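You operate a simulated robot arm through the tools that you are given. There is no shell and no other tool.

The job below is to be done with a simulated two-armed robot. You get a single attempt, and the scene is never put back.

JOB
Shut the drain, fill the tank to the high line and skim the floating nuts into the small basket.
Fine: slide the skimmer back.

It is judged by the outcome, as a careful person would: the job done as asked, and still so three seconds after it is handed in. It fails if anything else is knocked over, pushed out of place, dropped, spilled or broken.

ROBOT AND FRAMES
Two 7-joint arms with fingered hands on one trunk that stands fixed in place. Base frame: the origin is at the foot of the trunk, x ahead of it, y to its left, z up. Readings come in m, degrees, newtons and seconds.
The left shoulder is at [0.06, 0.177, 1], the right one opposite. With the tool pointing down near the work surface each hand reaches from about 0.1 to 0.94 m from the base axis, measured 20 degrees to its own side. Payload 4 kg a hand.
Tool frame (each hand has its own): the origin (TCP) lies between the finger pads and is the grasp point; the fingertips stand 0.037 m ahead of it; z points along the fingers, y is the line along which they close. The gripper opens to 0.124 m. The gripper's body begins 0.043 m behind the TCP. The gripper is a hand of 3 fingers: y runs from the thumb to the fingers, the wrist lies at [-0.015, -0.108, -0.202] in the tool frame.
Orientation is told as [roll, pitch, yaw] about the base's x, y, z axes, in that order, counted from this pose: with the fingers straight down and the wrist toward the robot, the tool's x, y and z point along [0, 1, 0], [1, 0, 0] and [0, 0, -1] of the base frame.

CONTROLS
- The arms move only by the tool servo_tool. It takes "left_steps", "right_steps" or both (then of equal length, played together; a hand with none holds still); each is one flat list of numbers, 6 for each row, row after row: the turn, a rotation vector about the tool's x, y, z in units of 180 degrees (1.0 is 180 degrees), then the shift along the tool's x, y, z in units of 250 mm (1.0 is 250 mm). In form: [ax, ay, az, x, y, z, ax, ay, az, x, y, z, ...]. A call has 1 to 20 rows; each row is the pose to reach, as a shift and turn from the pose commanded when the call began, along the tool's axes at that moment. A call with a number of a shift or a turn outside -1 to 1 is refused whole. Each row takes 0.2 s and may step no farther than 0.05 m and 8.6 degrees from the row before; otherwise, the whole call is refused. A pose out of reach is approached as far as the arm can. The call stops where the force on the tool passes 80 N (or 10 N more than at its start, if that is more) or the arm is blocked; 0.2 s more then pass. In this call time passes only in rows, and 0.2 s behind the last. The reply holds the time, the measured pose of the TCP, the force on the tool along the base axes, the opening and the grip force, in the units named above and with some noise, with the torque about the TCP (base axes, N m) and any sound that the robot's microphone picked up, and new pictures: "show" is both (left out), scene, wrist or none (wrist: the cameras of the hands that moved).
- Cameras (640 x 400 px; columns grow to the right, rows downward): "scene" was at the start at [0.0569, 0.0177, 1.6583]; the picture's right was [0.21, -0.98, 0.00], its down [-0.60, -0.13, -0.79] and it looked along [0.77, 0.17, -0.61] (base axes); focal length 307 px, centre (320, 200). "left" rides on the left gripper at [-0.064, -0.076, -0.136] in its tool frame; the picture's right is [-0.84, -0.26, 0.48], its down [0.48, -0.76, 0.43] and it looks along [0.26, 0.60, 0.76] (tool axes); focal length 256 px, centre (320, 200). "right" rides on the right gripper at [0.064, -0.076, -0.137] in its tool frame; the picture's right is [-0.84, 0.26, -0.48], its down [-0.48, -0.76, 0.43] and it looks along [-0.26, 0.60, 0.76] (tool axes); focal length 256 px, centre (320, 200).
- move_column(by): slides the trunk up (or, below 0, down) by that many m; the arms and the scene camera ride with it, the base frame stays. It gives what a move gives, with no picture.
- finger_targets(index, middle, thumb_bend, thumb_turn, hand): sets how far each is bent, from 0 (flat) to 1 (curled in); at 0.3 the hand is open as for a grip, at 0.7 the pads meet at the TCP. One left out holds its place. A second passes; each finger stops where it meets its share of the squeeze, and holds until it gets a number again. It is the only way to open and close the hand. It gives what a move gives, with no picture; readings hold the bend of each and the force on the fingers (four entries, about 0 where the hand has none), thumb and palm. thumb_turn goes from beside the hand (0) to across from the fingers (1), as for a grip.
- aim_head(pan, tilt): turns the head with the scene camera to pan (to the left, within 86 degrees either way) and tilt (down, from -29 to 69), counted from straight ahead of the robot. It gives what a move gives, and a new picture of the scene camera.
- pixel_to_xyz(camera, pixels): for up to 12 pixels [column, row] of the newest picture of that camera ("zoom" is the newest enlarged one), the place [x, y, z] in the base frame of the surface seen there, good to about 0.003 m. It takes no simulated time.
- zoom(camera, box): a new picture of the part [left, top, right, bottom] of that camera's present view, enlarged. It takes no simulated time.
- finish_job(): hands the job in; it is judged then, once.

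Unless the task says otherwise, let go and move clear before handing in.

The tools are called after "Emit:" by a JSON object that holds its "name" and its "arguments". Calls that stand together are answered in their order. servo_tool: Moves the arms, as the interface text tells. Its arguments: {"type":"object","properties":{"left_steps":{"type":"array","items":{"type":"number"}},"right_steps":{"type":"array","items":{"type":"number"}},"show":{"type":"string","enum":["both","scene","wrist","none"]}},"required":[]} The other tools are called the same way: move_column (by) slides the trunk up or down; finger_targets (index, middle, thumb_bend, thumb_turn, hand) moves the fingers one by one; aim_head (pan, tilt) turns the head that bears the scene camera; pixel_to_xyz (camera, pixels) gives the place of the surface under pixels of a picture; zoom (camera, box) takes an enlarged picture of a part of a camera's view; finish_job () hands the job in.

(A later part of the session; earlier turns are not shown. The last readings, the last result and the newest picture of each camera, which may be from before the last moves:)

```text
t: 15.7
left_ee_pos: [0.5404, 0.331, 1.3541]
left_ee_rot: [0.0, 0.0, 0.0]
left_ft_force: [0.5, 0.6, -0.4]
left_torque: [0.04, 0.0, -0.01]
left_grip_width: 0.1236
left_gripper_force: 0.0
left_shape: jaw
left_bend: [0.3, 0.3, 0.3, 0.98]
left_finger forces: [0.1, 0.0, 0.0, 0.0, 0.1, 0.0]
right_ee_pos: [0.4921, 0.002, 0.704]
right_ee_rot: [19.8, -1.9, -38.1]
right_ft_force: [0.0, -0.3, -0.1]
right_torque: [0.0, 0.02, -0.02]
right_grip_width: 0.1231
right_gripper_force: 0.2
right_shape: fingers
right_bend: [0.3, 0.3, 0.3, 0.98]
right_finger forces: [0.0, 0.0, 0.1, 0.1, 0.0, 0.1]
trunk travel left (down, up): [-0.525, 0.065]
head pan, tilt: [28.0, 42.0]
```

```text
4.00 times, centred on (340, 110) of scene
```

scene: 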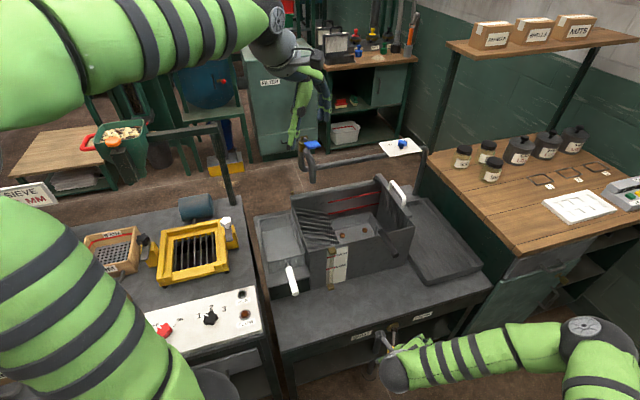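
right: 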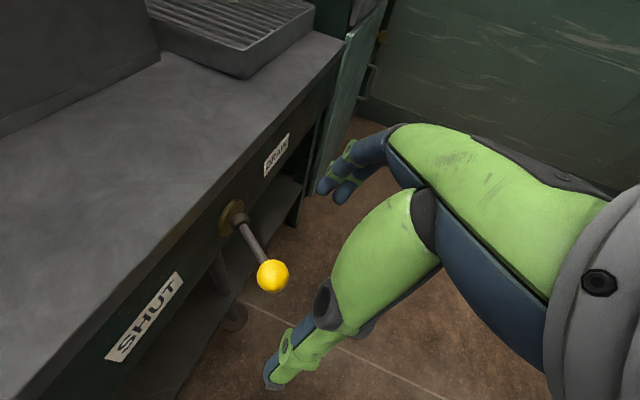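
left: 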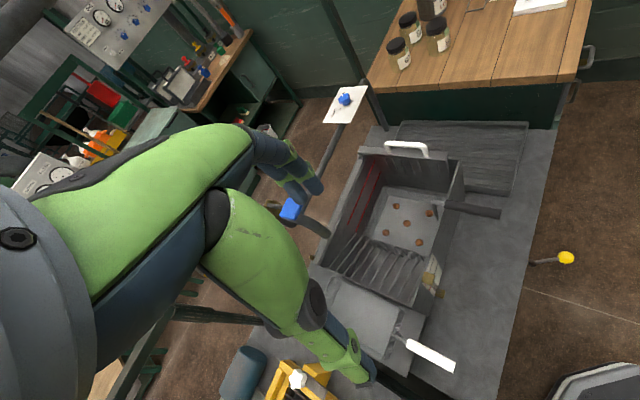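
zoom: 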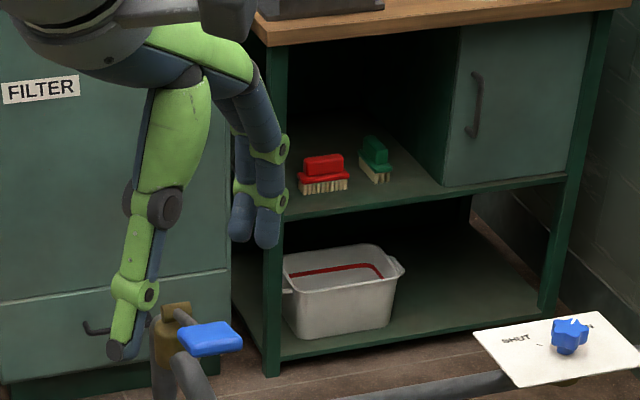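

Emit:
{"name": "zoom", "arguments": {"camera": "scene", "box": [285, 125, 349, 190]}}

Emit:
{"name": "zoom", "arguments": {"camera": "scene", "box": [370, 125, 434, 165]}}

Emit:
{"name": "pixel_to_xyz", "arguments": {"camera": "scene", "pixels": [[312, 145], [305, 142], [319, 144], [308, 149], [314, 150], [303, 138], [301, 145], [318, 150], [312, 173], [312, 180], [307, 140], [314, 142]]}}

Emit:
{"name": "zoom", "arguments": {"camera": "scene", "box": [280, 170, 440, 300]}}

```text
6.15 times, centred on (317, 158) of scene
```

zoom: 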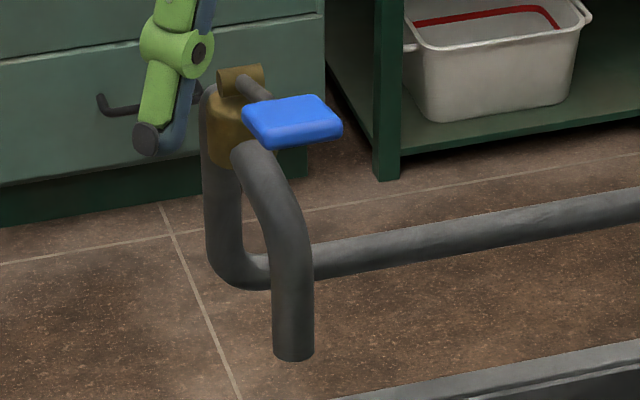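

```text
10.00 times, centred on (402, 145) of scene
```

zoom: 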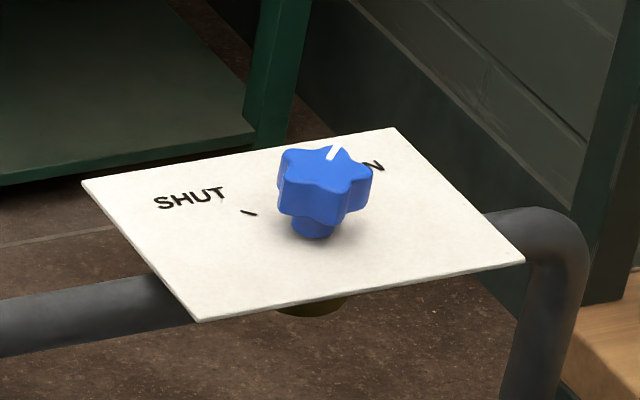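

```text
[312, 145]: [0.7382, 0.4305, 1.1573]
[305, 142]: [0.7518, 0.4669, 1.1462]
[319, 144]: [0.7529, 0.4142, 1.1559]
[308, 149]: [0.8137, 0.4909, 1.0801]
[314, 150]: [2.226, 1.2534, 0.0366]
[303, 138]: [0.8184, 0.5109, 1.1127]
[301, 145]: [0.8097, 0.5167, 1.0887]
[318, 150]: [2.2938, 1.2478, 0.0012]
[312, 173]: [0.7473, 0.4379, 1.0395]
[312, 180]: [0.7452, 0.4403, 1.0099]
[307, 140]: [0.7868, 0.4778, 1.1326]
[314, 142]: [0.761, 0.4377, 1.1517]
```

```text
3.08 times, centred on (360, 235) of scene
```

zoom: 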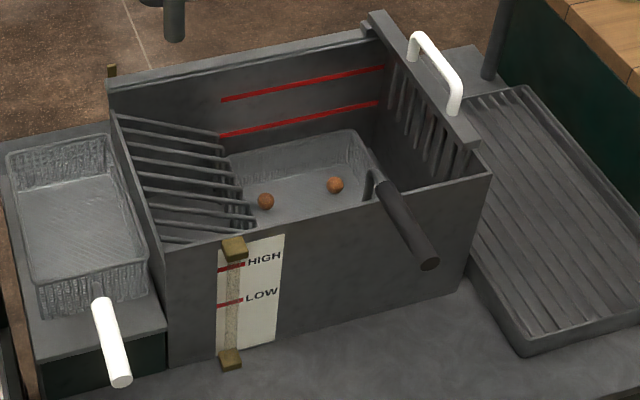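

The supply knob's white mark points back-right, i.e. at OPEN, so the supply is on and only the paddle tap is shut. I close the left hand's fingers and move it over the paddle (paddle top at about (0.738,0.430,1.157)).

Emit:
{"name": "finger_targets", "arguments": {"hand": "left", "index": 0.7, "middle": 0.7, "thumb_bend": 0.7}}

Emit:
{"name": "servo_tool", "arguments": {"left_steps": [0, 0, 0, 0.066, 0.131, 0.05, 0, 0, 0, 0.132, 0.263, 0.1, 0, 0, 0, 0.198, 0.394, 0.15, 0, 0, 0, 0.264, 0.525, 0.2, 0, 0, 0, 0.33, 0.657, 0.25, 0, 0, 0, 0.396, 0.788, 0.3], "show": "both"}}

```text
t: 16.7
left_ee_pos: [0.5406, 0.3298, 1.3544]
left_ee_rot: [0.0, 0.0, 0.0]
left_ft_force: [-0.2, 0.0, 0.7]
left_torque: [0.01, 0.01, -0.03]
left_grip_width: 0.0011
left_gripper_force: 0.0
left_shape: fingers
left_bend: [0.7, 0.7, 0.7, 0.98]
left_finger forces: [0.1, 0.0, 0.1, 0.1, 0.1, 0.1]
right_ee_pos: [0.4932, 0.001, 0.7046]
right_ee_rot: [19.9, -1.9, -38.1]
right_ft_force: [0.3, -0.2, -0.8]
right_torque: [-0.03, -0.02, 0.06]
right_grip_width: 0.1231
right_gripper_force: 0.1
right_shape: fingers
right_bend: [0.3, 0.3, 0.3, 0.98]
right_finger forces: [0.1, 0.0, 0.1, 0.0, 0.1, 0.1]
trunk travel left (down, up): [-0.525, 0.065]
head pan, tilt: [28.0, 42.0]
```

```text
t: 18.1
left_ee_pos: [0.7389, 0.4328, 1.2766]
left_ee_rot: [0.0, 0.1, 0.0]
left_ft_force: [-0.3, -0.2, 0.2]
left_torque: [-0.01, 0.04, 0.0]
left_grip_width: 0.0011
left_gripper_force: 0.0
left_shape: fingers
left_bend: [0.7, 0.7, 0.7, 0.98]
left_finger forces: [0.0, 0.0, 0.0, 0.1, 0.1, 0.0]
right_ee_pos: [0.4937, 0.0018, 0.7055]
right_ee_rot: [19.8, -1.9, -38.0]
right_ft_force: [0.0, 0.8, -0.5]
right_torque: [0.01, 0.04, 0.01]
right_grip_width: 0.1232
right_gripper_force: 0.1
right_shape: fingers
right_bend: [0.3, 0.3, 0.3, 0.98]
right_finger forces: [0.0, 0.0, 0.1, 0.1, 0.1, 0.0]
trunk travel left (down, up): [-0.525, 0.065]
head pan, tilt: [28.0, 42.0]
```

scene: 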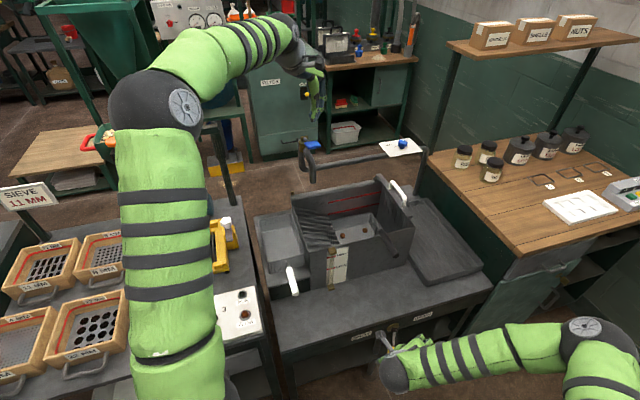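
left: 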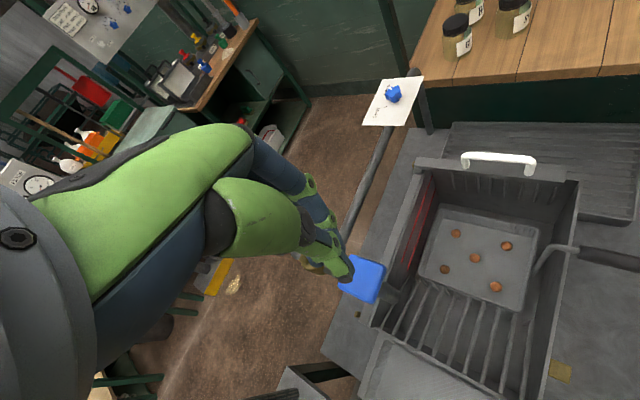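

The pinched fingertips hang over the paddle at about (362,280) in the left view, and I can see five nuts in the tray. I lower in small steps until I feel the paddle.

Emit:
{"name": "servo_tool", "arguments": {"left_steps": [0, 0, 0, 0, 0, 0.08, 0, 0, 0, 0, 0, 0.16, 0, 0, 0, 0, 0, 0.22, 0, 0, 0, 0, 0, 0.28], "show": "wrist"}}

Emit:
{"name": "zoom", "arguments": {"camera": "scene", "box": [270, 60, 366, 190]}}

```text
t: 19.1
left_ee_pos: [0.7374, 0.4315, 1.2094]
left_ee_rot: [0.0, 0.1, 0.0]
left_ft_force: [-0.3, -0.2, 0.0]
left_torque: [-0.02, 0.0, -0.01]
left_grip_width: 0.0013
left_gripper_force: 0.1
left_shape: fingers
left_bend: [0.7, 0.7, 0.7, 0.98]
left_finger forces: [0.1, 0.1, 0.0, 0.1, 0.0, 0.1]
right_ee_pos: [0.4922, 0.0018, 0.7059]
right_ee_rot: [19.9, -1.9, -38.1]
right_ft_force: [0.0, 0.9, -0.7]
right_torque: [-0.02, -0.01, -0.01]
right_grip_width: 0.123
right_gripper_force: 0.0
right_shape: fingers
right_bend: [0.3, 0.3, 0.3, 0.98]
right_finger forces: [0.1, 0.0, 0.0, 0.0, 0.0, 0.0]
trunk travel left (down, up): [-0.525, 0.065]
head pan, tilt: [28.0, 42.0]
```

left: 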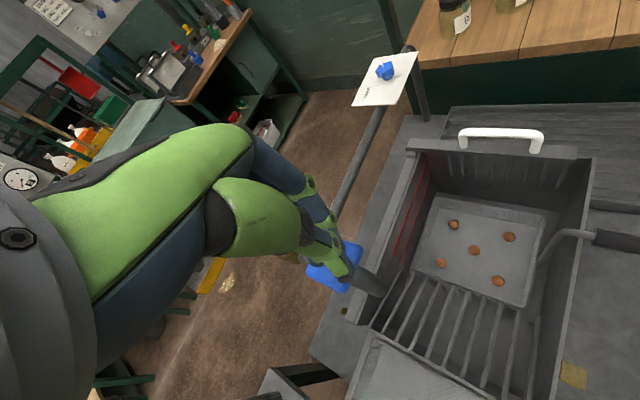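

```text
3.08 times, centred on (318, 125) of scene
```

zoom: 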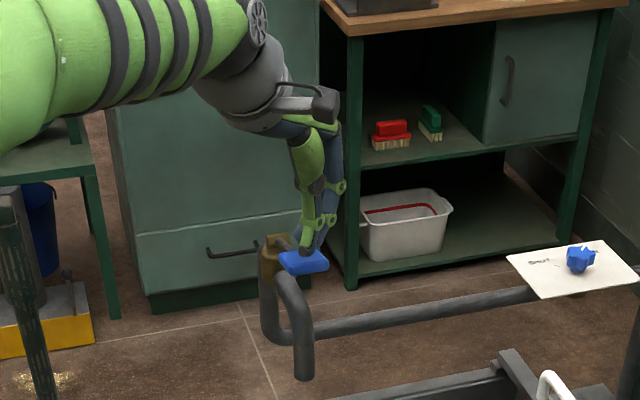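

The tips are just above the blue paddle in the zoom. I press down by about 2 cm and watch force and flow.

Emit:
{"name": "servo_tool", "arguments": {"left_steps": [0, 0, 0, 0, 0, 0.03, 0, 0, 0, 0, 0, 0.06, 0, 0, 0, 0, 0, 0.09], "show": "scene"}}

Emit:
{"name": "zoom", "arguments": {"camera": "scene", "box": [285, 105, 365, 205]}}

```text
t: 19.9
left_ee_pos: [0.7378, 0.43, 1.1871]
left_ee_rot: [0.0, 0.0, 0.0]
left_ft_force: [0.3, -0.9, 2.3]
left_torque: [-0.02, -0.02, 0.03]
left_grip_width: 0.001
left_gripper_force: 0.8
left_shape: fingers
left_bend: [0.7, 0.7, 0.7, 0.98]
left_finger forces: [2.0, 0.0, 0.0, 0.0, 0.0, 0.1]
right_ee_pos: [0.4924, 0.002, 0.7054]
right_ee_rot: [19.8, -1.9, -38.2]
right_ft_force: [-0.6, 0.0, 0.4]
right_torque: [-0.03, 0.01, 0.02]
right_grip_width: 0.1231
right_gripper_force: 0.1
right_shape: fingers
right_bend: [0.3, 0.3, 0.3, 0.98]
right_finger forces: [0.0, 0.0, 0.0, 0.0, 0.0, 0.0]
trunk travel left (down, up): [-0.525, 0.065]
head pan, tilt: [28.0, 42.0]
```

scene: 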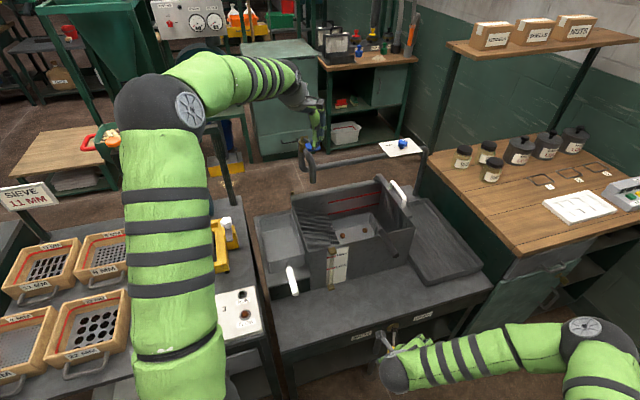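

```text
4.00 times, centred on (325, 155) of scene
```

zoom: 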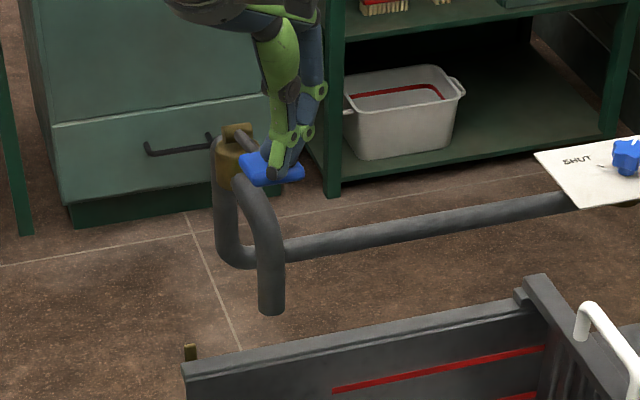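

Light contact (2 N). I press further in 7 mm steps.

Emit:
{"name": "servo_tool", "arguments": {"left_steps": [0, 0, 0, 0, 0, 0.03, 0, 0, 0, 0, 0, 0.06], "show": "scene"}}

Emit:
{"name": "zoom", "arguments": {"camera": "scene", "box": [285, 105, 365, 205]}}

```text
t: 20.5
left_ee_pos: [0.7377, 0.4293, 1.1699]
left_ee_rot: [0.0, 0.0, 0.1]
left_ft_force: [-2.2, -2.5, 3.7]
left_torque: [-0.13, 0.09, 0.01]
left_grip_width: 0.0018
left_gripper_force: 2.2
left_shape: fingers
left_bend: [0.7, 0.7, 0.7, 0.97]
left_finger forces: [1.4, 0.0, 0.1, 0.0, 3.7, 0.0]
right_ee_pos: [0.493, 0.0008, 0.7052]
right_ee_rot: [20.0, -1.9, -38.1]
right_ft_force: [0.8, -0.2, -0.9]
right_torque: [0.02, 0.0, 0.02]
right_grip_width: 0.1232
right_gripper_force: 0.0
right_shape: fingers
right_bend: [0.3, 0.3, 0.3, 0.98]
right_finger forces: [0.0, 0.1, 0.0, 0.0, 0.1, 0.0]
trunk travel left (down, up): [-0.525, 0.065]
head pan, tilt: [28.0, 42.0]
```

scene: 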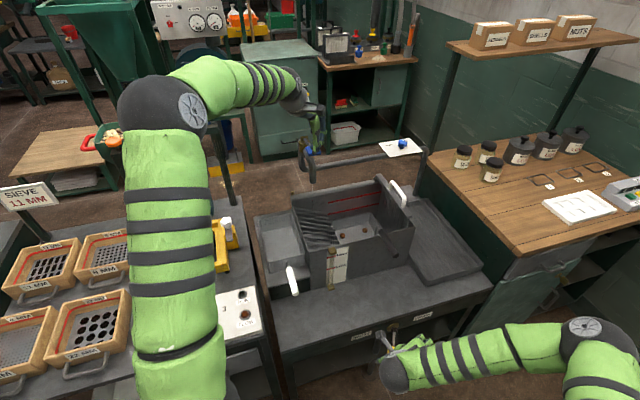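

```text
4.00 times, centred on (325, 155) of scene
```

zoom: 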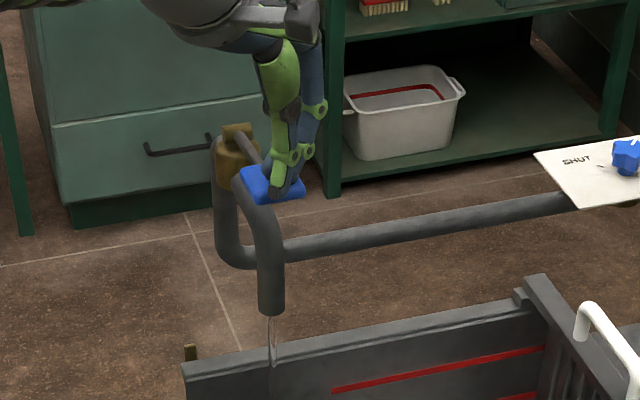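

Water runs from the spout in the zoom (stream at (272,340)). I hold the paddle a couple of seconds and see how fast the tank fills.

Emit:
{"name": "servo_tool", "arguments": {"left_steps": [0, 0, 0, 0, 0, 0.02, 0, 0, 0, 0, 0, 0.02, 0, 0, 0, 0, 0, 0.02, 0, 0, 0, 0, 0, 0.02, 0, 0, 0, 0, 0, 0.02, 0, 0, 0, 0, 0, 0.02, 0, 0, 0, 0, 0, 0.02, 0, 0, 0, 0, 0, 0.02, 0, 0, 0, 0, 0, 0.02, 0, 0, 0, 0, 0, 0.02], "show": "scene"}}

Emit:
{"name": "zoom", "arguments": {"camera": "scene", "box": [280, 130, 440, 300]}}

```text
t: 22.7
left_ee_pos: [0.7385, 0.4299, 1.1651]
left_ee_rot: [0.0, 0.0, -0.1]
left_ft_force: [-1.5, -3.5, 3.8]
left_torque: [-0.16, 0.09, -0.03]
left_grip_width: 0.0021
left_gripper_force: 2.5
left_shape: fingers
left_bend: [0.7, 0.7, 0.7, 0.96]
left_finger forces: [1.3, 0.0, 0.1, 0.0, 4.0, 0.1]
right_ee_pos: [0.4922, 0.0013, 0.7059]
right_ee_rot: [20.0, -1.9, -38.1]
right_ft_force: [0.7, -0.2, -0.6]
right_torque: [-0.01, -0.01, -0.03]
right_grip_width: 0.1233
right_gripper_force: 0.0
right_shape: fingers
right_bend: [0.3, 0.3, 0.3, 0.98]
right_finger forces: [0.1, 0.0, 0.0, 0.1, 0.0, 0.1]
trunk travel left (down, up): [-0.525, 0.065]
head pan, tilt: [28.0, 42.0]
```

scene: 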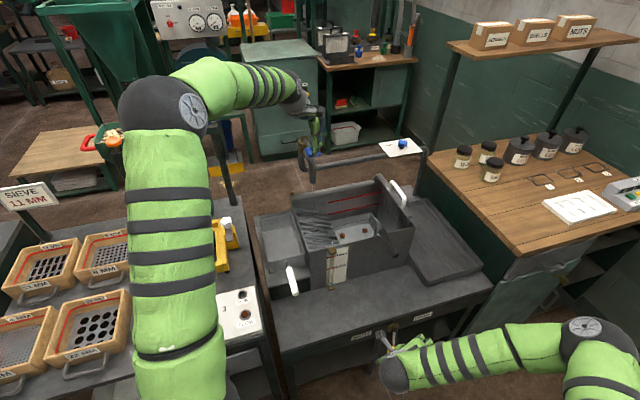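

```text
2.35 times, centred on (360, 215) of scene
```

zoom: 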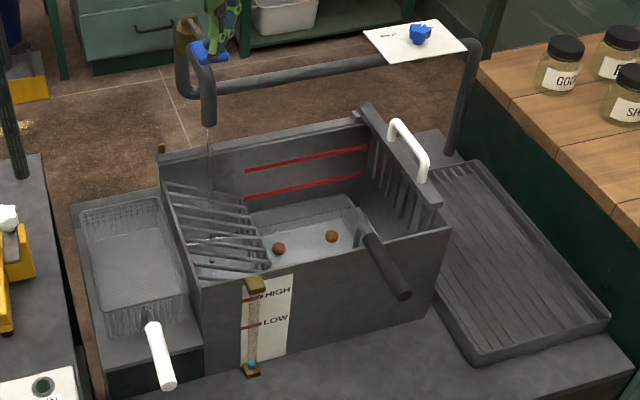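

The gauge glass shows blue water at its bottom (252,362). I read the heights of the HIGH and LOW marks and of the gauge water.

Emit:
{"name": "zoom", "arguments": {"camera": "scene", "box": [320, 235, 368, 295]}}

Emit:
{"name": "pixel_to_xyz", "arguments": {"camera": "scene", "pixels": [[333, 254], [333, 260], [332, 266], [331, 270], [331, 284], [355, 208], [372, 201], [355, 218], [350, 226], [345, 236], [330, 240], [344, 247]]}}

```text
6.67 times, centred on (344, 265) of scene
```

zoom: 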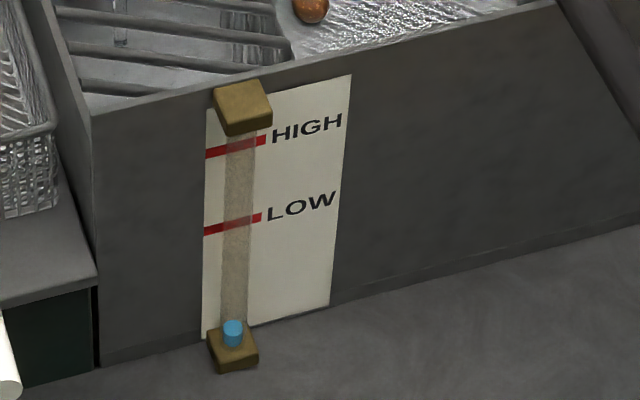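

```text
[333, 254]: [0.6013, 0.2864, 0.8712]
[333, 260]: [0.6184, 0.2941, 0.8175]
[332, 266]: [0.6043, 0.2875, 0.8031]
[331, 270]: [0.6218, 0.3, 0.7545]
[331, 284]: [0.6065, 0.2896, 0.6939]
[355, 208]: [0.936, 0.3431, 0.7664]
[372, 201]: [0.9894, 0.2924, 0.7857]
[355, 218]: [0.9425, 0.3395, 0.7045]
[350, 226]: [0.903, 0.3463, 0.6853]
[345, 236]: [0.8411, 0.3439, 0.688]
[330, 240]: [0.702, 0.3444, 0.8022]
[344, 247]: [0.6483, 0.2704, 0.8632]
```

Emit:
{"name": "pixel_to_xyz", "arguments": {"camera": "zoom", "pixels": [[212, 152], [262, 141], [240, 146], [210, 230], [258, 217], [236, 224], [233, 322], [233, 335], [300, 130], [300, 205], [345, 80], [330, 305]]}}

Emit:
{"name": "servo_tool", "arguments": {"left_steps": [0, 0, 0, 0, 0, 0.0, 0, 0, 0, 0, 0, 0, 0, 0, 0, 0, 0, 0, 0, 0, 0, 0, 0, 0, 0, 0, 0, 0, 0, 0, 0, 0, 0, 0, 0, 0, 0, 0, 0, 0, 0, 0, 0, 0, 0, 0, 0, 0, 0, 0, 0, 0, 0, 0, 0, 0, 0, 0, 0, 0], "show": "scene"}}

Emit:
{"name": "zoom", "arguments": {"camera": "scene", "box": [320, 235, 368, 295]}}

```text
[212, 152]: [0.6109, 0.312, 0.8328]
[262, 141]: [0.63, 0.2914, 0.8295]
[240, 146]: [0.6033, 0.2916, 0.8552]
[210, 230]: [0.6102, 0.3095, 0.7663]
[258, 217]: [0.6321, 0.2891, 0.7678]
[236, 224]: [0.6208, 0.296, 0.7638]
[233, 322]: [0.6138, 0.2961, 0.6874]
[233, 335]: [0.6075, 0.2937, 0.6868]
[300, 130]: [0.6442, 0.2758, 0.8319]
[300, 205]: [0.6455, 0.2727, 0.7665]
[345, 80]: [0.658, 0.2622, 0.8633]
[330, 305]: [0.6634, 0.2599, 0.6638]
```

```text
t: 24.9
left_ee_pos: [0.7374, 0.4294, 1.1663]
left_ee_rot: [0.0, 0.0, -0.1]
left_ft_force: [-3.1, -3.3, 2.7]
left_torque: [-0.15, 0.05, 0.0]
left_grip_width: 0.0021
left_gripper_force: 2.8
left_shape: fingers
left_bend: [0.7, 0.7, 0.7, 0.96]
left_finger forces: [1.2, 0.0, 0.0, 0.1, 4.1, 0.0]
right_ee_pos: [0.4907, 0.0009, 0.7046]
right_ee_rot: [20.0, -1.9, -38.1]
right_ft_force: [-0.2, -1.2, 1.1]
right_torque: [0.01, 0.02, -0.03]
right_grip_width: 0.1231
right_gripper_force: 0.1
right_shape: fingers
right_bend: [0.3, 0.3, 0.3, 0.98]
right_finger forces: [0.1, 0.0, 0.0, 0.0, 0.1, 0.0]
trunk travel left (down, up): [-0.525, 0.065]
head pan, tilt: [28.0, 42.0]
```

scene: 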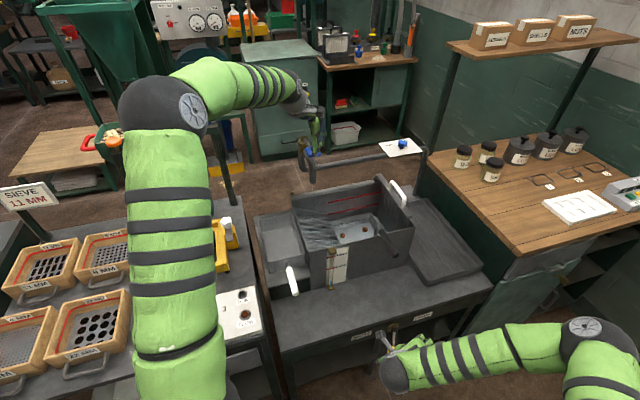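

```text
6.67 times, centred on (344, 265) of scene
```

zoom: 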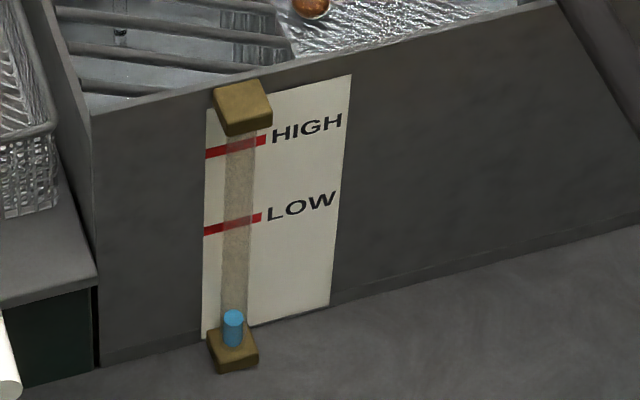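

HIGH is at z≈0.831, LOW at z≈0.767; water is now at about 0.695, rising about 3 mm/s. I press the paddle slightly more and keep holding.

Emit:
{"name": "servo_tool", "arguments": {"left_steps": [0, 0, 0, 0, 0, 0.025, 0, 0, 0, 0, 0, 0.05, 0, 0, 0, 0, 0, 0.05, 0, 0, 0, 0, 0, 0.05, 0, 0, 0, 0, 0, 0.05, 0, 0, 0, 0, 0, 0.05, 0, 0, 0, 0, 0, 0.05, 0, 0, 0, 0, 0, 0.05, 0, 0, 0, 0, 0, 0.05, 0, 0, 0, 0, 0, 0.05, 0, 0, 0, 0, 0, 0.05, 0, 0, 0, 0, 0, 0.05, 0, 0, 0, 0, 0, 0.05, 0, 0, 0, 0, 0, 0.05, 0, 0, 0, 0, 0, 0.05, 0, 0, 0, 0, 0, 0.05, 0, 0, 0, 0, 0, 0.05, 0, 0, 0, 0, 0, 0.05, 0, 0, 0, 0, 0, 0.05, 0, 0, 0, 0, 0, 0.05], "show": "none"}}

Emit:
{"name": "zoom", "arguments": {"camera": "scene", "box": [320, 235, 368, 295]}}

Emit:
{"name": "zoom", "arguments": {"camera": "scene", "box": [280, 130, 440, 300]}}

```text
t: 29.1
left_ee_pos: [0.7377, 0.4295, 1.155]
left_ee_rot: [0.0, -0.1, 0.0]
left_ft_force: [-2.6, -1.0, 3.1]
left_torque: [-0.1, 0.1, 0.03]
left_grip_width: 0.0017
left_gripper_force: 2.5
left_shape: fingers
left_bend: [0.7, 0.7, 0.7, 0.97]
left_finger forces: [1.1, 0.6, 0.1, 0.0, 2.8, 0.0]
right_ee_pos: [0.4925, 0.0014, 0.7056]
right_ee_rot: [20.0, -1.9, -38.1]
right_ft_force: [0.3, -0.5, -0.6]
right_torque: [-0.01, 0.0, 0.03]
right_grip_width: 0.123
right_gripper_force: 0.0
right_shape: fingers
right_bend: [0.3, 0.3, 0.3, 0.98]
right_finger forces: [0.0, 0.1, 0.0, 0.0, 0.0, 0.0]
trunk travel left (down, up): [-0.525, 0.065]
head pan, tilt: [28.0, 42.0]
```

```text
6.67 times, centred on (344, 265) of scene
```

zoom: 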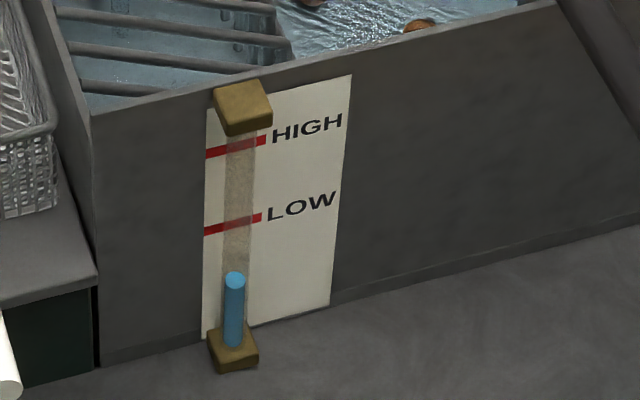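

```text
2.35 times, centred on (360, 215) of scene
```

zoom: 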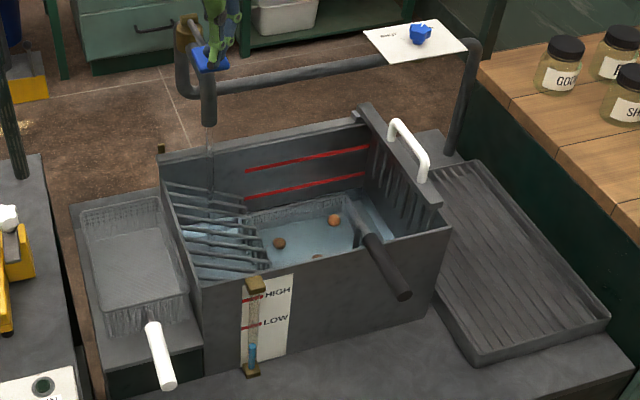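

Rising about 6.6 mm/s now. The gauge glass stands a little in front of the scale, so I'll compare real heights: reading the gauge top and the tank's water surface.

Emit:
{"name": "pixel_to_xyz", "arguments": {"camera": "scene", "pixels": [[337, 277], [345, 228], [350, 226], [375, 222], [365, 215], [330, 235], [340, 239]]}}

Emit:
{"name": "zoom", "arguments": {"camera": "scene", "box": [320, 235, 368, 295]}}

Emit:
{"name": "pixel_to_xyz", "arguments": {"camera": "zoom", "pixels": [[234, 273], [234, 279], [230, 280], [238, 280], [234, 290], [234, 310], [350, 20], [380, 30], [130, 45], [140, 75], [110, 100]]}}

```text
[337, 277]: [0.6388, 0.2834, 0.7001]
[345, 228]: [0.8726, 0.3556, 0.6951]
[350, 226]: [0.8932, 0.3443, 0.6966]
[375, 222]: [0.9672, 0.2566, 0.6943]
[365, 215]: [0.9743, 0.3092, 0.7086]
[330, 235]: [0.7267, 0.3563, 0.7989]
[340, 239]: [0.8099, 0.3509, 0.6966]
```

```text
6.67 times, centred on (344, 265) of scene
```

zoom: 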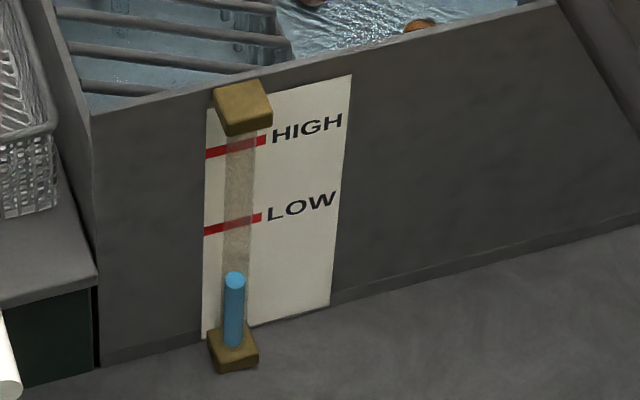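

```text
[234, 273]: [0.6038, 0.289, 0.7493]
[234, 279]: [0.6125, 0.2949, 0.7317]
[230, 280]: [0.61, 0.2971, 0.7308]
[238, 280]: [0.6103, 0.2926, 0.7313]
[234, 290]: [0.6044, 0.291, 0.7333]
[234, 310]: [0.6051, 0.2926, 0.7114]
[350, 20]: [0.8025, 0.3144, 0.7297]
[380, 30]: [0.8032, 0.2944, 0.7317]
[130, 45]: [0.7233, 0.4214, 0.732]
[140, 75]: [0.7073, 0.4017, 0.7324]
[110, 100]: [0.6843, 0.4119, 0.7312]
```

At t=29.1 the tank surface reads z≈0.7315 (target 0.831), rising about 8.5 mm/s. I hold another 4.2 s.

Emit:
{"name": "servo_tool", "arguments": {"left_steps": [0, 0, 0, 0, 0, 0, 0, 0, 0, 0, 0, 0, 0, 0, 0, 0, 0, 0, 0, 0, 0, 0, 0, 0, 0, 0, 0, 0, 0, 0, 0, 0, 0, 0, 0, 0, 0, 0, 0, 0, 0, 0, 0, 0, 0, 0, 0, 0, 0, 0, 0, 0, 0, 0, 0, 0, 0, 0, 0, 0, 0, 0, 0, 0, 0, 0, 0, 0, 0, 0, 0, 0, 0, 0, 0, 0, 0, 0, 0, 0, 0, 0, 0, 0, 0, 0, 0, 0, 0, 0, 0, 0, 0, 0, 0, 0, 0, 0, 0, 0, 0, 0, 0, 0, 0, 0, 0, 0, 0, 0, 0, 0, 0, 0, 0, 0, 0, 0, 0, 0], "show": "scene"}}

Emit:
{"name": "zoom", "arguments": {"camera": "scene", "box": [285, 175, 425, 295]}}

Emit:
{"name": "pixel_to_xyz", "arguments": {"camera": "scene", "pixels": [[345, 228], [350, 226], [375, 222], [365, 215], [340, 239], [325, 238]]}}

```text
t: 33.3
left_ee_pos: [0.7376, 0.4294, 1.1547]
left_ee_rot: [0.0, -0.1, -0.1]
left_ft_force: [-2.0, -2.2, 3.3]
left_torque: [-0.02, 0.07, 0.02]
left_grip_width: 0.0015
left_gripper_force: 2.9
left_shape: fingers
left_bend: [0.7, 0.7, 0.7, 0.97]
left_finger forces: [1.1, 0.6, 0.0, 0.0, 2.7, 0.0]
right_ee_pos: [0.493, 0.0009, 0.7052]
right_ee_rot: [20.0, -1.9, -38.0]
right_ft_force: [0.0, -0.7, 0.1]
right_torque: [0.02, 0.01, -0.01]
right_grip_width: 0.123
right_gripper_force: 0.1
right_shape: fingers
right_bend: [0.3, 0.3, 0.3, 0.98]
right_finger forces: [0.0, 0.0, 0.0, 0.0, 0.0, 0.1]
trunk travel left (down, up): [-0.525, 0.065]
head pan, tilt: [28.0, 42.0]
```

scene: 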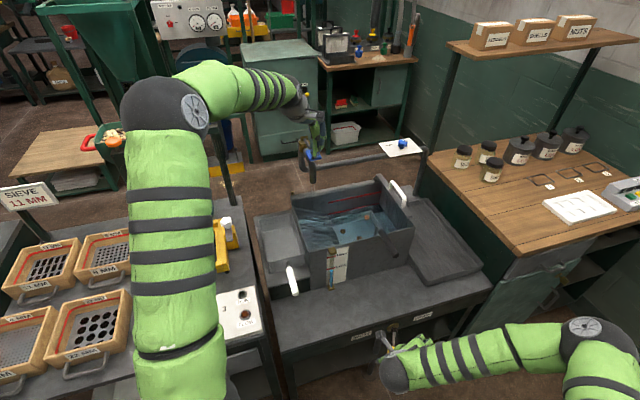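

```text
3.33 times, centred on (355, 235) of scene
```

zoom: 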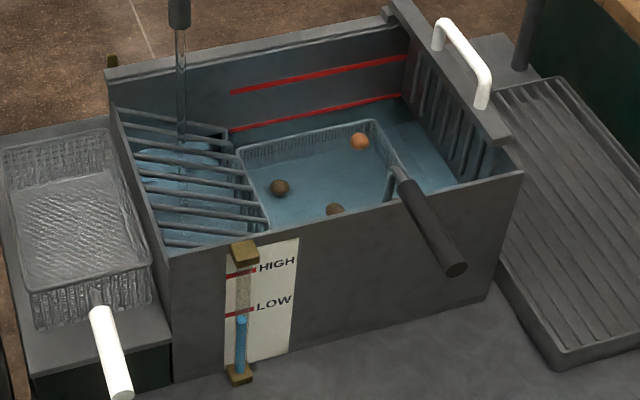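

```text
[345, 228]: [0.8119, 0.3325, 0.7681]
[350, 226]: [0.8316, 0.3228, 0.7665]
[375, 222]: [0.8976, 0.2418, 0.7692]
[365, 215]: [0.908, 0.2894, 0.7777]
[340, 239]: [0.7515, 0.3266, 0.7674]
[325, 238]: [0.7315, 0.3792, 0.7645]
```

Level is 0.768 (LOW line) at t=33.3, 8.7 mm/s; about 7.2 s remain. Another 4.2 s hold.

Emit:
{"name": "servo_tool", "arguments": {"left_steps": [0, 0, 0, 0, 0, 0, 0, 0, 0, 0, 0, 0, 0, 0, 0, 0, 0, 0, 0, 0, 0, 0, 0, 0, 0, 0, 0, 0, 0, 0, 0, 0, 0, 0, 0, 0, 0, 0, 0, 0, 0, 0, 0, 0, 0, 0, 0, 0, 0, 0, 0, 0, 0, 0, 0, 0, 0, 0, 0, 0, 0, 0, 0, 0, 0, 0, 0, 0, 0, 0, 0, 0, 0, 0, 0, 0, 0, 0, 0, 0, 0, 0, 0, 0, 0, 0, 0, 0, 0, 0, 0, 0, 0, 0, 0, 0, 0, 0, 0, 0, 0, 0, 0, 0, 0, 0, 0, 0, 0, 0, 0, 0, 0, 0, 0, 0, 0, 0, 0, 0], "show": "scene"}}

Emit:
{"name": "zoom", "arguments": {"camera": "scene", "box": [285, 175, 425, 295]}}

Emit:
{"name": "pixel_to_xyz", "arguments": {"camera": "scene", "pixels": [[345, 228], [350, 226], [365, 215], [340, 234], [325, 238], [355, 225], [360, 220]]}}

```text
t: 37.5
left_ee_pos: [0.7376, 0.4299, 1.155]
left_ee_rot: [0.0, 0.0, 0.0]
left_ft_force: [-1.4, -1.8, 3.9]
left_torque: [-0.06, 0.11, 0.03]
left_grip_width: 0.0016
left_gripper_force: 1.9
left_shape: fingers
left_bend: [0.7, 0.7, 0.7, 0.97]
left_finger forces: [1.1, 0.6, 0.1, 0.0, 2.8, 0.1]
right_ee_pos: [0.4923, 0.0014, 0.7051]
right_ee_rot: [20.0, -1.9, -38.0]
right_ft_force: [-0.1, -0.4, -0.6]
right_torque: [0.02, 0.02, 0.02]
right_grip_width: 0.1233
right_gripper_force: 0.0
right_shape: fingers
right_bend: [0.3, 0.3, 0.3, 0.98]
right_finger forces: [0.0, 0.0, 0.0, 0.1, 0.0, 0.0]
trunk travel left (down, up): [-0.525, 0.065]
head pan, tilt: [28.0, 42.0]
```

scene: 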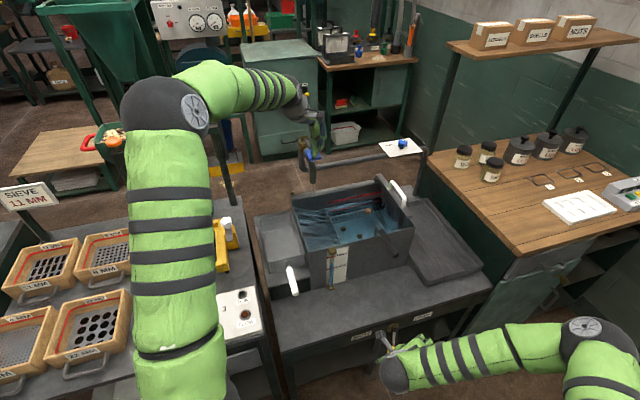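

```text
3.33 times, centred on (355, 235) of scene
```

zoom: 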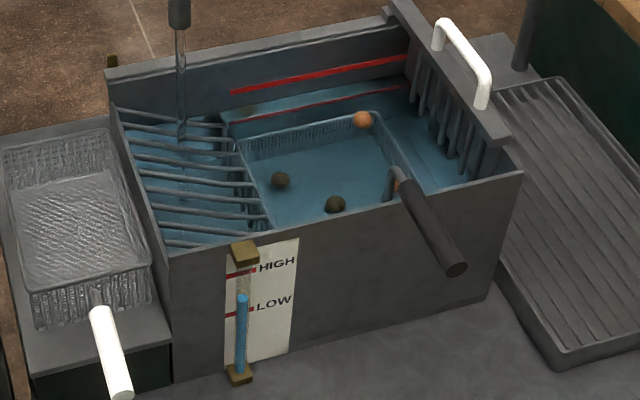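

```text
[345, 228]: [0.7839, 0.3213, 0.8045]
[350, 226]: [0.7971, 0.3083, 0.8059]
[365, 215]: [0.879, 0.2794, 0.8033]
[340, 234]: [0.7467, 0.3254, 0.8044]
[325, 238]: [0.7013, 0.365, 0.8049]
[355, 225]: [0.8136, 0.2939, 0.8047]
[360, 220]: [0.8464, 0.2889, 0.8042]
```

Level 0.8045 at t=37.5. Before the last stretch I read the upper red line's height precisely on the wall and the gauge.

Emit:
{"name": "zoom", "arguments": {"camera": "scene", "box": [325, 185, 389, 225]}}

Emit:
{"name": "pixel_to_xyz", "arguments": {"camera": "scene", "pixels": [[355, 198], [355, 199], [340, 201], [370, 195], [365, 196], [345, 200]]}}

```text
10.00 times, centred on (357, 205) of scene
```

zoom: 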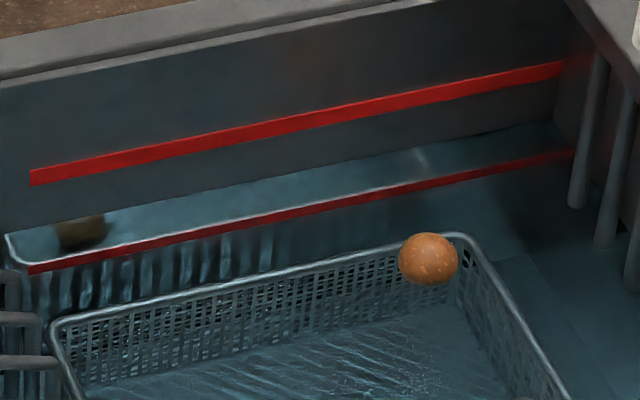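

```text
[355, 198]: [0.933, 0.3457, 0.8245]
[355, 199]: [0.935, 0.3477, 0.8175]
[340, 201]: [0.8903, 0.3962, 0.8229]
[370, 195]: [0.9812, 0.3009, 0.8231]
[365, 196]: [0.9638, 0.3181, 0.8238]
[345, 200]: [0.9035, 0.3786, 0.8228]
```

Emit:
{"name": "pixel_to_xyz", "arguments": {"camera": "zoom", "pixels": [[100, 161], [300, 123], [300, 116], [300, 130], [450, 93], [450, 86], [450, 100], [540, 73], [300, 210], [450, 183], [300, 170], [100, 225]]}}

Emit:
{"name": "zoom", "arguments": {"camera": "scene", "box": [320, 235, 368, 275]}}

Emit:
{"name": "pixel_to_xyz", "arguments": {"camera": "zoom", "pixels": [[212, 152], [262, 141], [214, 148], [214, 156], [266, 138], [266, 145], [210, 230], [258, 217]]}}

```text
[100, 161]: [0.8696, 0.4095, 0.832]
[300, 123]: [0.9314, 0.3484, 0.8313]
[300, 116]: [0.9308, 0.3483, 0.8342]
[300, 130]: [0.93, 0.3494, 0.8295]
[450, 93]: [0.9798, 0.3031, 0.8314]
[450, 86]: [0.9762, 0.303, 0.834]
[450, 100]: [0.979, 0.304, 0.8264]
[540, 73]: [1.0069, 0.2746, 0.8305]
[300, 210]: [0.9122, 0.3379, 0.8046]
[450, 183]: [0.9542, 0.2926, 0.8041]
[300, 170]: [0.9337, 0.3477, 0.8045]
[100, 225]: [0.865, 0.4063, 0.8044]
```

```text
10.00 times, centred on (344, 255) of scene
```

zoom: 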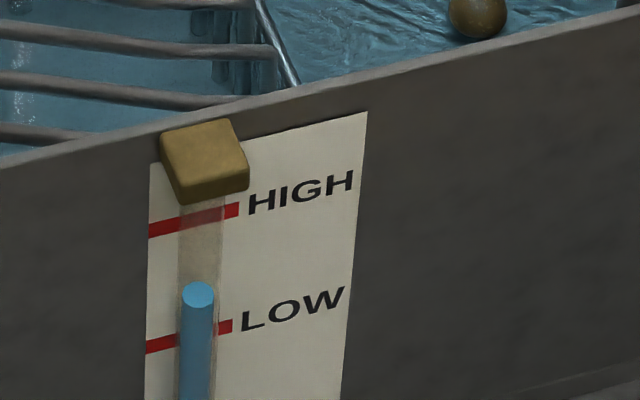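

```text
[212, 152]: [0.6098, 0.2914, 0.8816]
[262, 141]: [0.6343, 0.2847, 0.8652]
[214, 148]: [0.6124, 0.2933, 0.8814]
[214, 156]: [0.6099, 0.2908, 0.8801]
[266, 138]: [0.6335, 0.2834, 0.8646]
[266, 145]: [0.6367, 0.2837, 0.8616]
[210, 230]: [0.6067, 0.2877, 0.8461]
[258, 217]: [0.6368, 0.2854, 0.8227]
```

The HIGH line centre is at z=0.8313, 27 mm above the water now. Before the end I test whether the paddle springs back: I ease up 1 cm and see if contact force persists.

Emit:
{"name": "servo_tool", "arguments": {"left_steps": [0, 0, 0, 0, 0, -0.04], "show": "none"}}

Emit:
{"name": "zoom", "arguments": {"camera": "scene", "box": [280, 110, 376, 210]}}

```text
t: 37.9
left_ee_pos: [0.7376, 0.4287, 1.1657]
left_ee_rot: [0.0, 0.0, 0.0]
left_ft_force: [-0.7, -2.0, 3.5]
left_torque: [-0.04, 0.1, 0.03]
left_grip_width: 0.0021
left_gripper_force: 2.1
left_shape: fingers
left_bend: [0.7, 0.7, 0.7, 0.97]
left_finger forces: [0.0, 0.1, 0.1, 0.0, 3.6, 0.0]
right_ee_pos: [0.4933, 0.0014, 0.7068]
right_ee_rot: [19.9, -1.9, -38.1]
right_ft_force: [-0.6, -0.9, 0.7]
right_torque: [-0.03, -0.02, -0.01]
right_grip_width: 0.1235
right_gripper_force: 0.1
right_shape: fingers
right_bend: [0.3, 0.3, 0.3, 0.98]
right_finger forces: [0.0, 0.0, 0.0, 0.1, 0.0, 0.0]
trunk travel left (down, up): [-0.525, 0.065]
head pan, tilt: [28.0, 42.0]
```

```text
4.00 times, centred on (328, 160) of scene
```

zoom: 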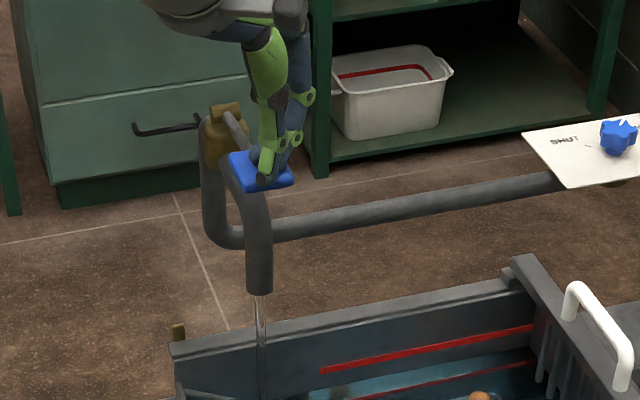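

The paddle follows the fingers with steady force, so it is sprung and self-closing. I measure the level at this slower flow.

Emit:
{"name": "zoom", "arguments": {"camera": "scene", "box": [325, 185, 389, 225]}}

Emit:
{"name": "pixel_to_xyz", "arguments": {"camera": "zoom", "pixels": [[300, 210], [450, 183], [300, 170], [350, 350], [250, 250], [500, 320], [400, 180], [250, 290]]}}

Emit:
{"name": "servo_tool", "arguments": {"left_steps": [0, 0, 0, 0, 0, 0, 0, 0, 0, 0, 0, 0, 0, 0, 0, 0, 0, 0, 0, 0, 0, 0, 0, 0, 0, 0, 0, 0, 0, 0, 0, 0, 0, 0, 0, 0, 0, 0, 0, 0, 0, 0, 0, 0, 0, 0, 0, 0, 0, 0, 0, 0, 0, 0], "show": "none"}}

Emit:
{"name": "zoom", "arguments": {"camera": "scene", "box": [325, 185, 389, 225]}}

Emit:
{"name": "pixel_to_xyz", "arguments": {"camera": "zoom", "pixels": [[300, 210], [450, 183], [300, 170], [350, 350], [250, 250], [500, 320], [400, 180], [250, 290]]}}

```text
10.00 times, centred on (357, 205) of scene
```

zoom: 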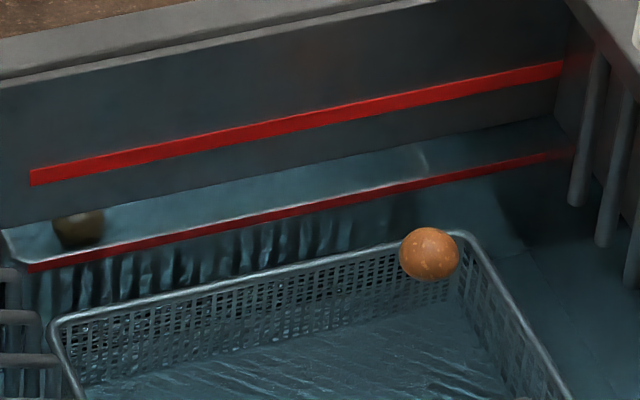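

```text
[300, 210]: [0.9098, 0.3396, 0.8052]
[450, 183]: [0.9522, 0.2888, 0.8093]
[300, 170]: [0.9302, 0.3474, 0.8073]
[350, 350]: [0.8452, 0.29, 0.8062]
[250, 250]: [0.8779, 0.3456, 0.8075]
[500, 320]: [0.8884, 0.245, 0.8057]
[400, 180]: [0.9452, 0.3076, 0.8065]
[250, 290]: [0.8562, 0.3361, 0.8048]
```

```text
t: 39.9
left_ee_pos: [0.7377, 0.4296, 1.1649]
left_ee_rot: [0.0, 0.1, -0.1]
left_ft_force: [-1.4, -0.8, 2.4]
left_torque: [-0.08, 0.05, 0.0]
left_grip_width: 0.0016
left_gripper_force: 1.7
left_shape: fingers
left_bend: [0.7, 0.7, 0.7, 0.97]
left_finger forces: [0.0, 0.0, 0.0, 0.1, 3.5, 0.1]
right_ee_pos: [0.4921, 0.0023, 0.7063]
right_ee_rot: [19.9, -1.9, -38.1]
right_ft_force: [-0.1, 0.3, -0.1]
right_torque: [0.03, 0.01, -0.02]
right_grip_width: 0.1232
right_gripper_force: 0.1
right_shape: fingers
right_bend: [0.3, 0.3, 0.3, 0.98]
right_finger forces: [0.0, 0.0, 0.0, 0.1, 0.0, 0.0]
trunk travel left (down, up): [-0.525, 0.065]
head pan, tilt: [28.0, 42.0]
```

```text
10.00 times, centred on (357, 205) of scene
```

zoom: 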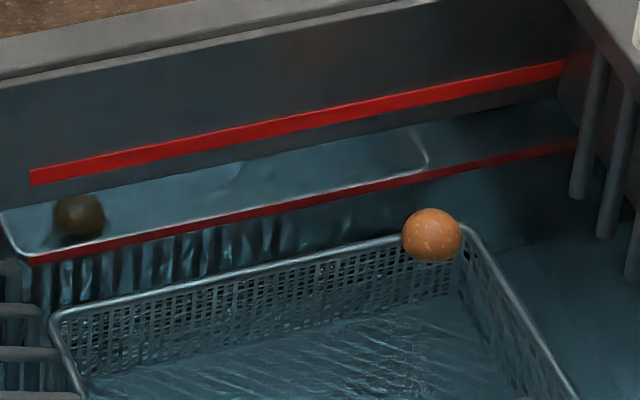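

```text
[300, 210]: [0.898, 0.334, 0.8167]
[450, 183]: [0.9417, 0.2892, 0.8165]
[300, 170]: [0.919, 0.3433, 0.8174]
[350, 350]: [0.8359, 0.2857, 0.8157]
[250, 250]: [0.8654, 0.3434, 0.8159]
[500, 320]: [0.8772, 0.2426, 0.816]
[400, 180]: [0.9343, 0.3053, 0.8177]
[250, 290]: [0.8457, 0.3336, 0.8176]
```

Level 0.8166 at t=39.9, now 5 mm/s; 14.7 mm to go. I hold 2.0 s more, then measure again.

Emit:
{"name": "servo_tool", "arguments": {"left_steps": [0, 0, 0, 0, 0, 0, 0, 0, 0, 0, 0, 0, 0, 0, 0, 0, 0, 0, 0, 0, 0, 0, 0, 0, 0, 0, 0, 0, 0, 0, 0, 0, 0, 0, 0, 0, 0, 0, 0, 0, 0, 0, 0, 0, 0, 0, 0, 0, 0, 0, 0, 0, 0, 0], "show": "none"}}

Emit:
{"name": "zoom", "arguments": {"camera": "scene", "box": [325, 185, 389, 225]}}

Emit:
{"name": "pixel_to_xyz", "arguments": {"camera": "zoom", "pixels": [[300, 210], [450, 183], [300, 170], [350, 350], [250, 250], [500, 320], [400, 180], [250, 290], [300, 123], [450, 93], [100, 161], [400, 300]]}}

```text
t: 41.9
left_ee_pos: [0.7386, 0.43, 1.1646]
left_ee_rot: [0.0, 0.0, 0.1]
left_ft_force: [-1.3, -0.9, 3.1]
left_torque: [-0.08, 0.09, 0.01]
left_grip_width: 0.0019
left_gripper_force: 1.7
left_shape: fingers
left_bend: [0.7, 0.7, 0.7, 0.97]
left_finger forces: [0.0, 0.0, 0.1, 0.1, 3.5, 0.1]
right_ee_pos: [0.4932, 0.0017, 0.7052]
right_ee_rot: [19.9, -1.9, -38.1]
right_ft_force: [-0.4, -0.5, -0.3]
right_torque: [0.05, 0.01, 0.0]
right_grip_width: 0.1233
right_gripper_force: 0.1
right_shape: fingers
right_bend: [0.3, 0.3, 0.3, 0.98]
right_finger forces: [0.0, 0.1, 0.0, 0.1, 0.0, 0.0]
trunk travel left (down, up): [-0.525, 0.065]
head pan, tilt: [28.0, 42.0]
```

```text
10.00 times, centred on (357, 205) of scene
```

zoom: 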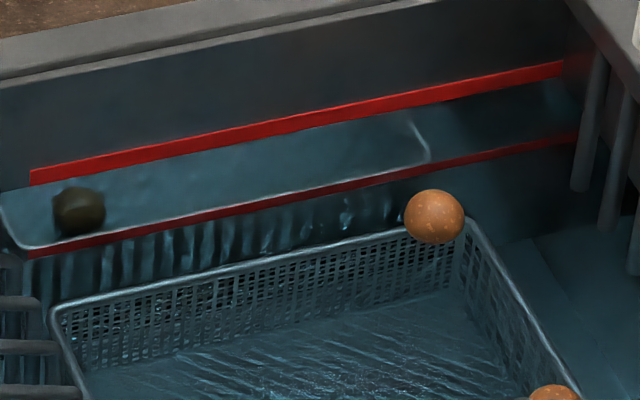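

```text
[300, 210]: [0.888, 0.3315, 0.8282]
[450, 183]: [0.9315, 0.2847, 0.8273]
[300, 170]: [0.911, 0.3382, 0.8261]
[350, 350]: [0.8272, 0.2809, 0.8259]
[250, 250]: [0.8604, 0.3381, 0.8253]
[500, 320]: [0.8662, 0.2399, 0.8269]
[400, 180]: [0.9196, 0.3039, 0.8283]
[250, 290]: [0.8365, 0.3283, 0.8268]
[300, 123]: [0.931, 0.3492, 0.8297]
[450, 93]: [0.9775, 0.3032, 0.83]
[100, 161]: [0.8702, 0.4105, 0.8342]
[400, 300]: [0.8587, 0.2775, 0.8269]
```

Level 0.8269 at t=41.9; 4.4 mm to the line's centre. I hold 0.6 s more and then lift off in the same call.

Emit:
{"name": "servo_tool", "arguments": {"left_steps": [0, 0, 0, 0, 0, 0, 0, 0, 0, 0, 0, 0, 0, 0, 0, 0, 0, 0, 0, 0, 0, 0, 0, -0.12, 0, 0, 0, 0, 0, -0.24], "show": "none"}}

Emit:
{"name": "zoom", "arguments": {"camera": "scene", "box": [325, 185, 389, 225]}}

Emit:
{"name": "pixel_to_xyz", "arguments": {"camera": "zoom", "pixels": [[300, 210], [450, 183], [300, 170], [350, 350], [250, 250], [500, 320], [400, 180], [250, 290], [300, 123], [450, 93], [100, 161], [400, 300]]}}

Emit:
{"name": "zoom", "arguments": {"camera": "scene", "box": [280, 110, 376, 210]}}

```text
t: 43.1
left_ee_pos: [0.7368, 0.4304, 1.2239]
left_ee_rot: [0.0, 0.1, 0.0]
left_ft_force: [-0.9, -1.1, 0.0]
left_torque: [0.01, 0.01, -0.03]
left_grip_width: 0.0011
left_gripper_force: 0.1
left_shape: fingers
left_bend: [0.7, 0.7, 0.7, 0.97]
left_finger forces: [0.0, 0.0, 0.0, 0.0, 0.1, 0.1]
right_ee_pos: [0.4928, 0.002, 0.7055]
right_ee_rot: [19.9, -1.9, -38.1]
right_ft_force: [-0.3, 0.6, -0.5]
right_torque: [0.0, 0.0, -0.05]
right_grip_width: 0.123
right_gripper_force: 0.0
right_shape: fingers
right_bend: [0.3, 0.3, 0.3, 0.98]
right_finger forces: [0.1, 0.0, 0.0, 0.0, 0.1, 0.0]
trunk travel left (down, up): [-0.525, 0.065]
head pan, tilt: [28.0, 42.0]
```

```text
10.00 times, centred on (357, 205) of scene
```

zoom: 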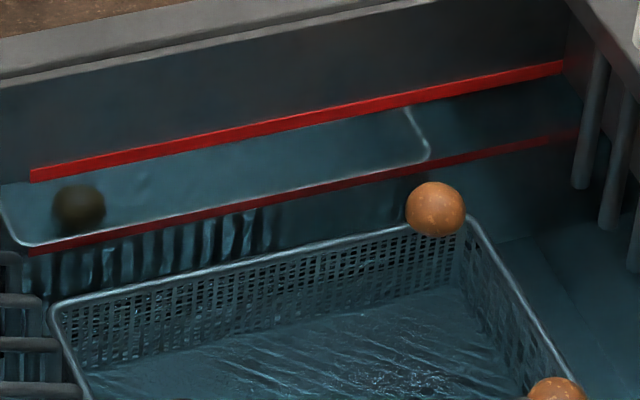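

```text
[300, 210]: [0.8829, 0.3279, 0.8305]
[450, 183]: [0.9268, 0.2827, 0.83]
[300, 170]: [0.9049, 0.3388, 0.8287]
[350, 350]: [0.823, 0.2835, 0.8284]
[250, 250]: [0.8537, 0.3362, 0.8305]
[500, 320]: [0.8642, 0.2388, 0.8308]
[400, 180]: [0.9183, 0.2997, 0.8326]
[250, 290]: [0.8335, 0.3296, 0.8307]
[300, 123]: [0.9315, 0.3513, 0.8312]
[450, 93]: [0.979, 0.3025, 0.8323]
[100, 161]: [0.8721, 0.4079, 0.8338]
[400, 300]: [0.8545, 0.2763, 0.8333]
```

```text
4.00 times, centred on (328, 160) of scene
```

zoom: 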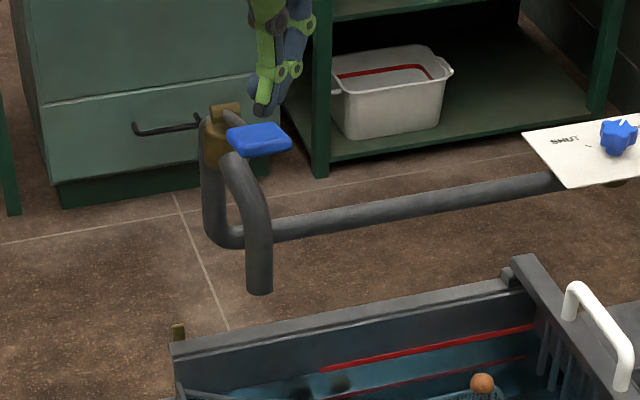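

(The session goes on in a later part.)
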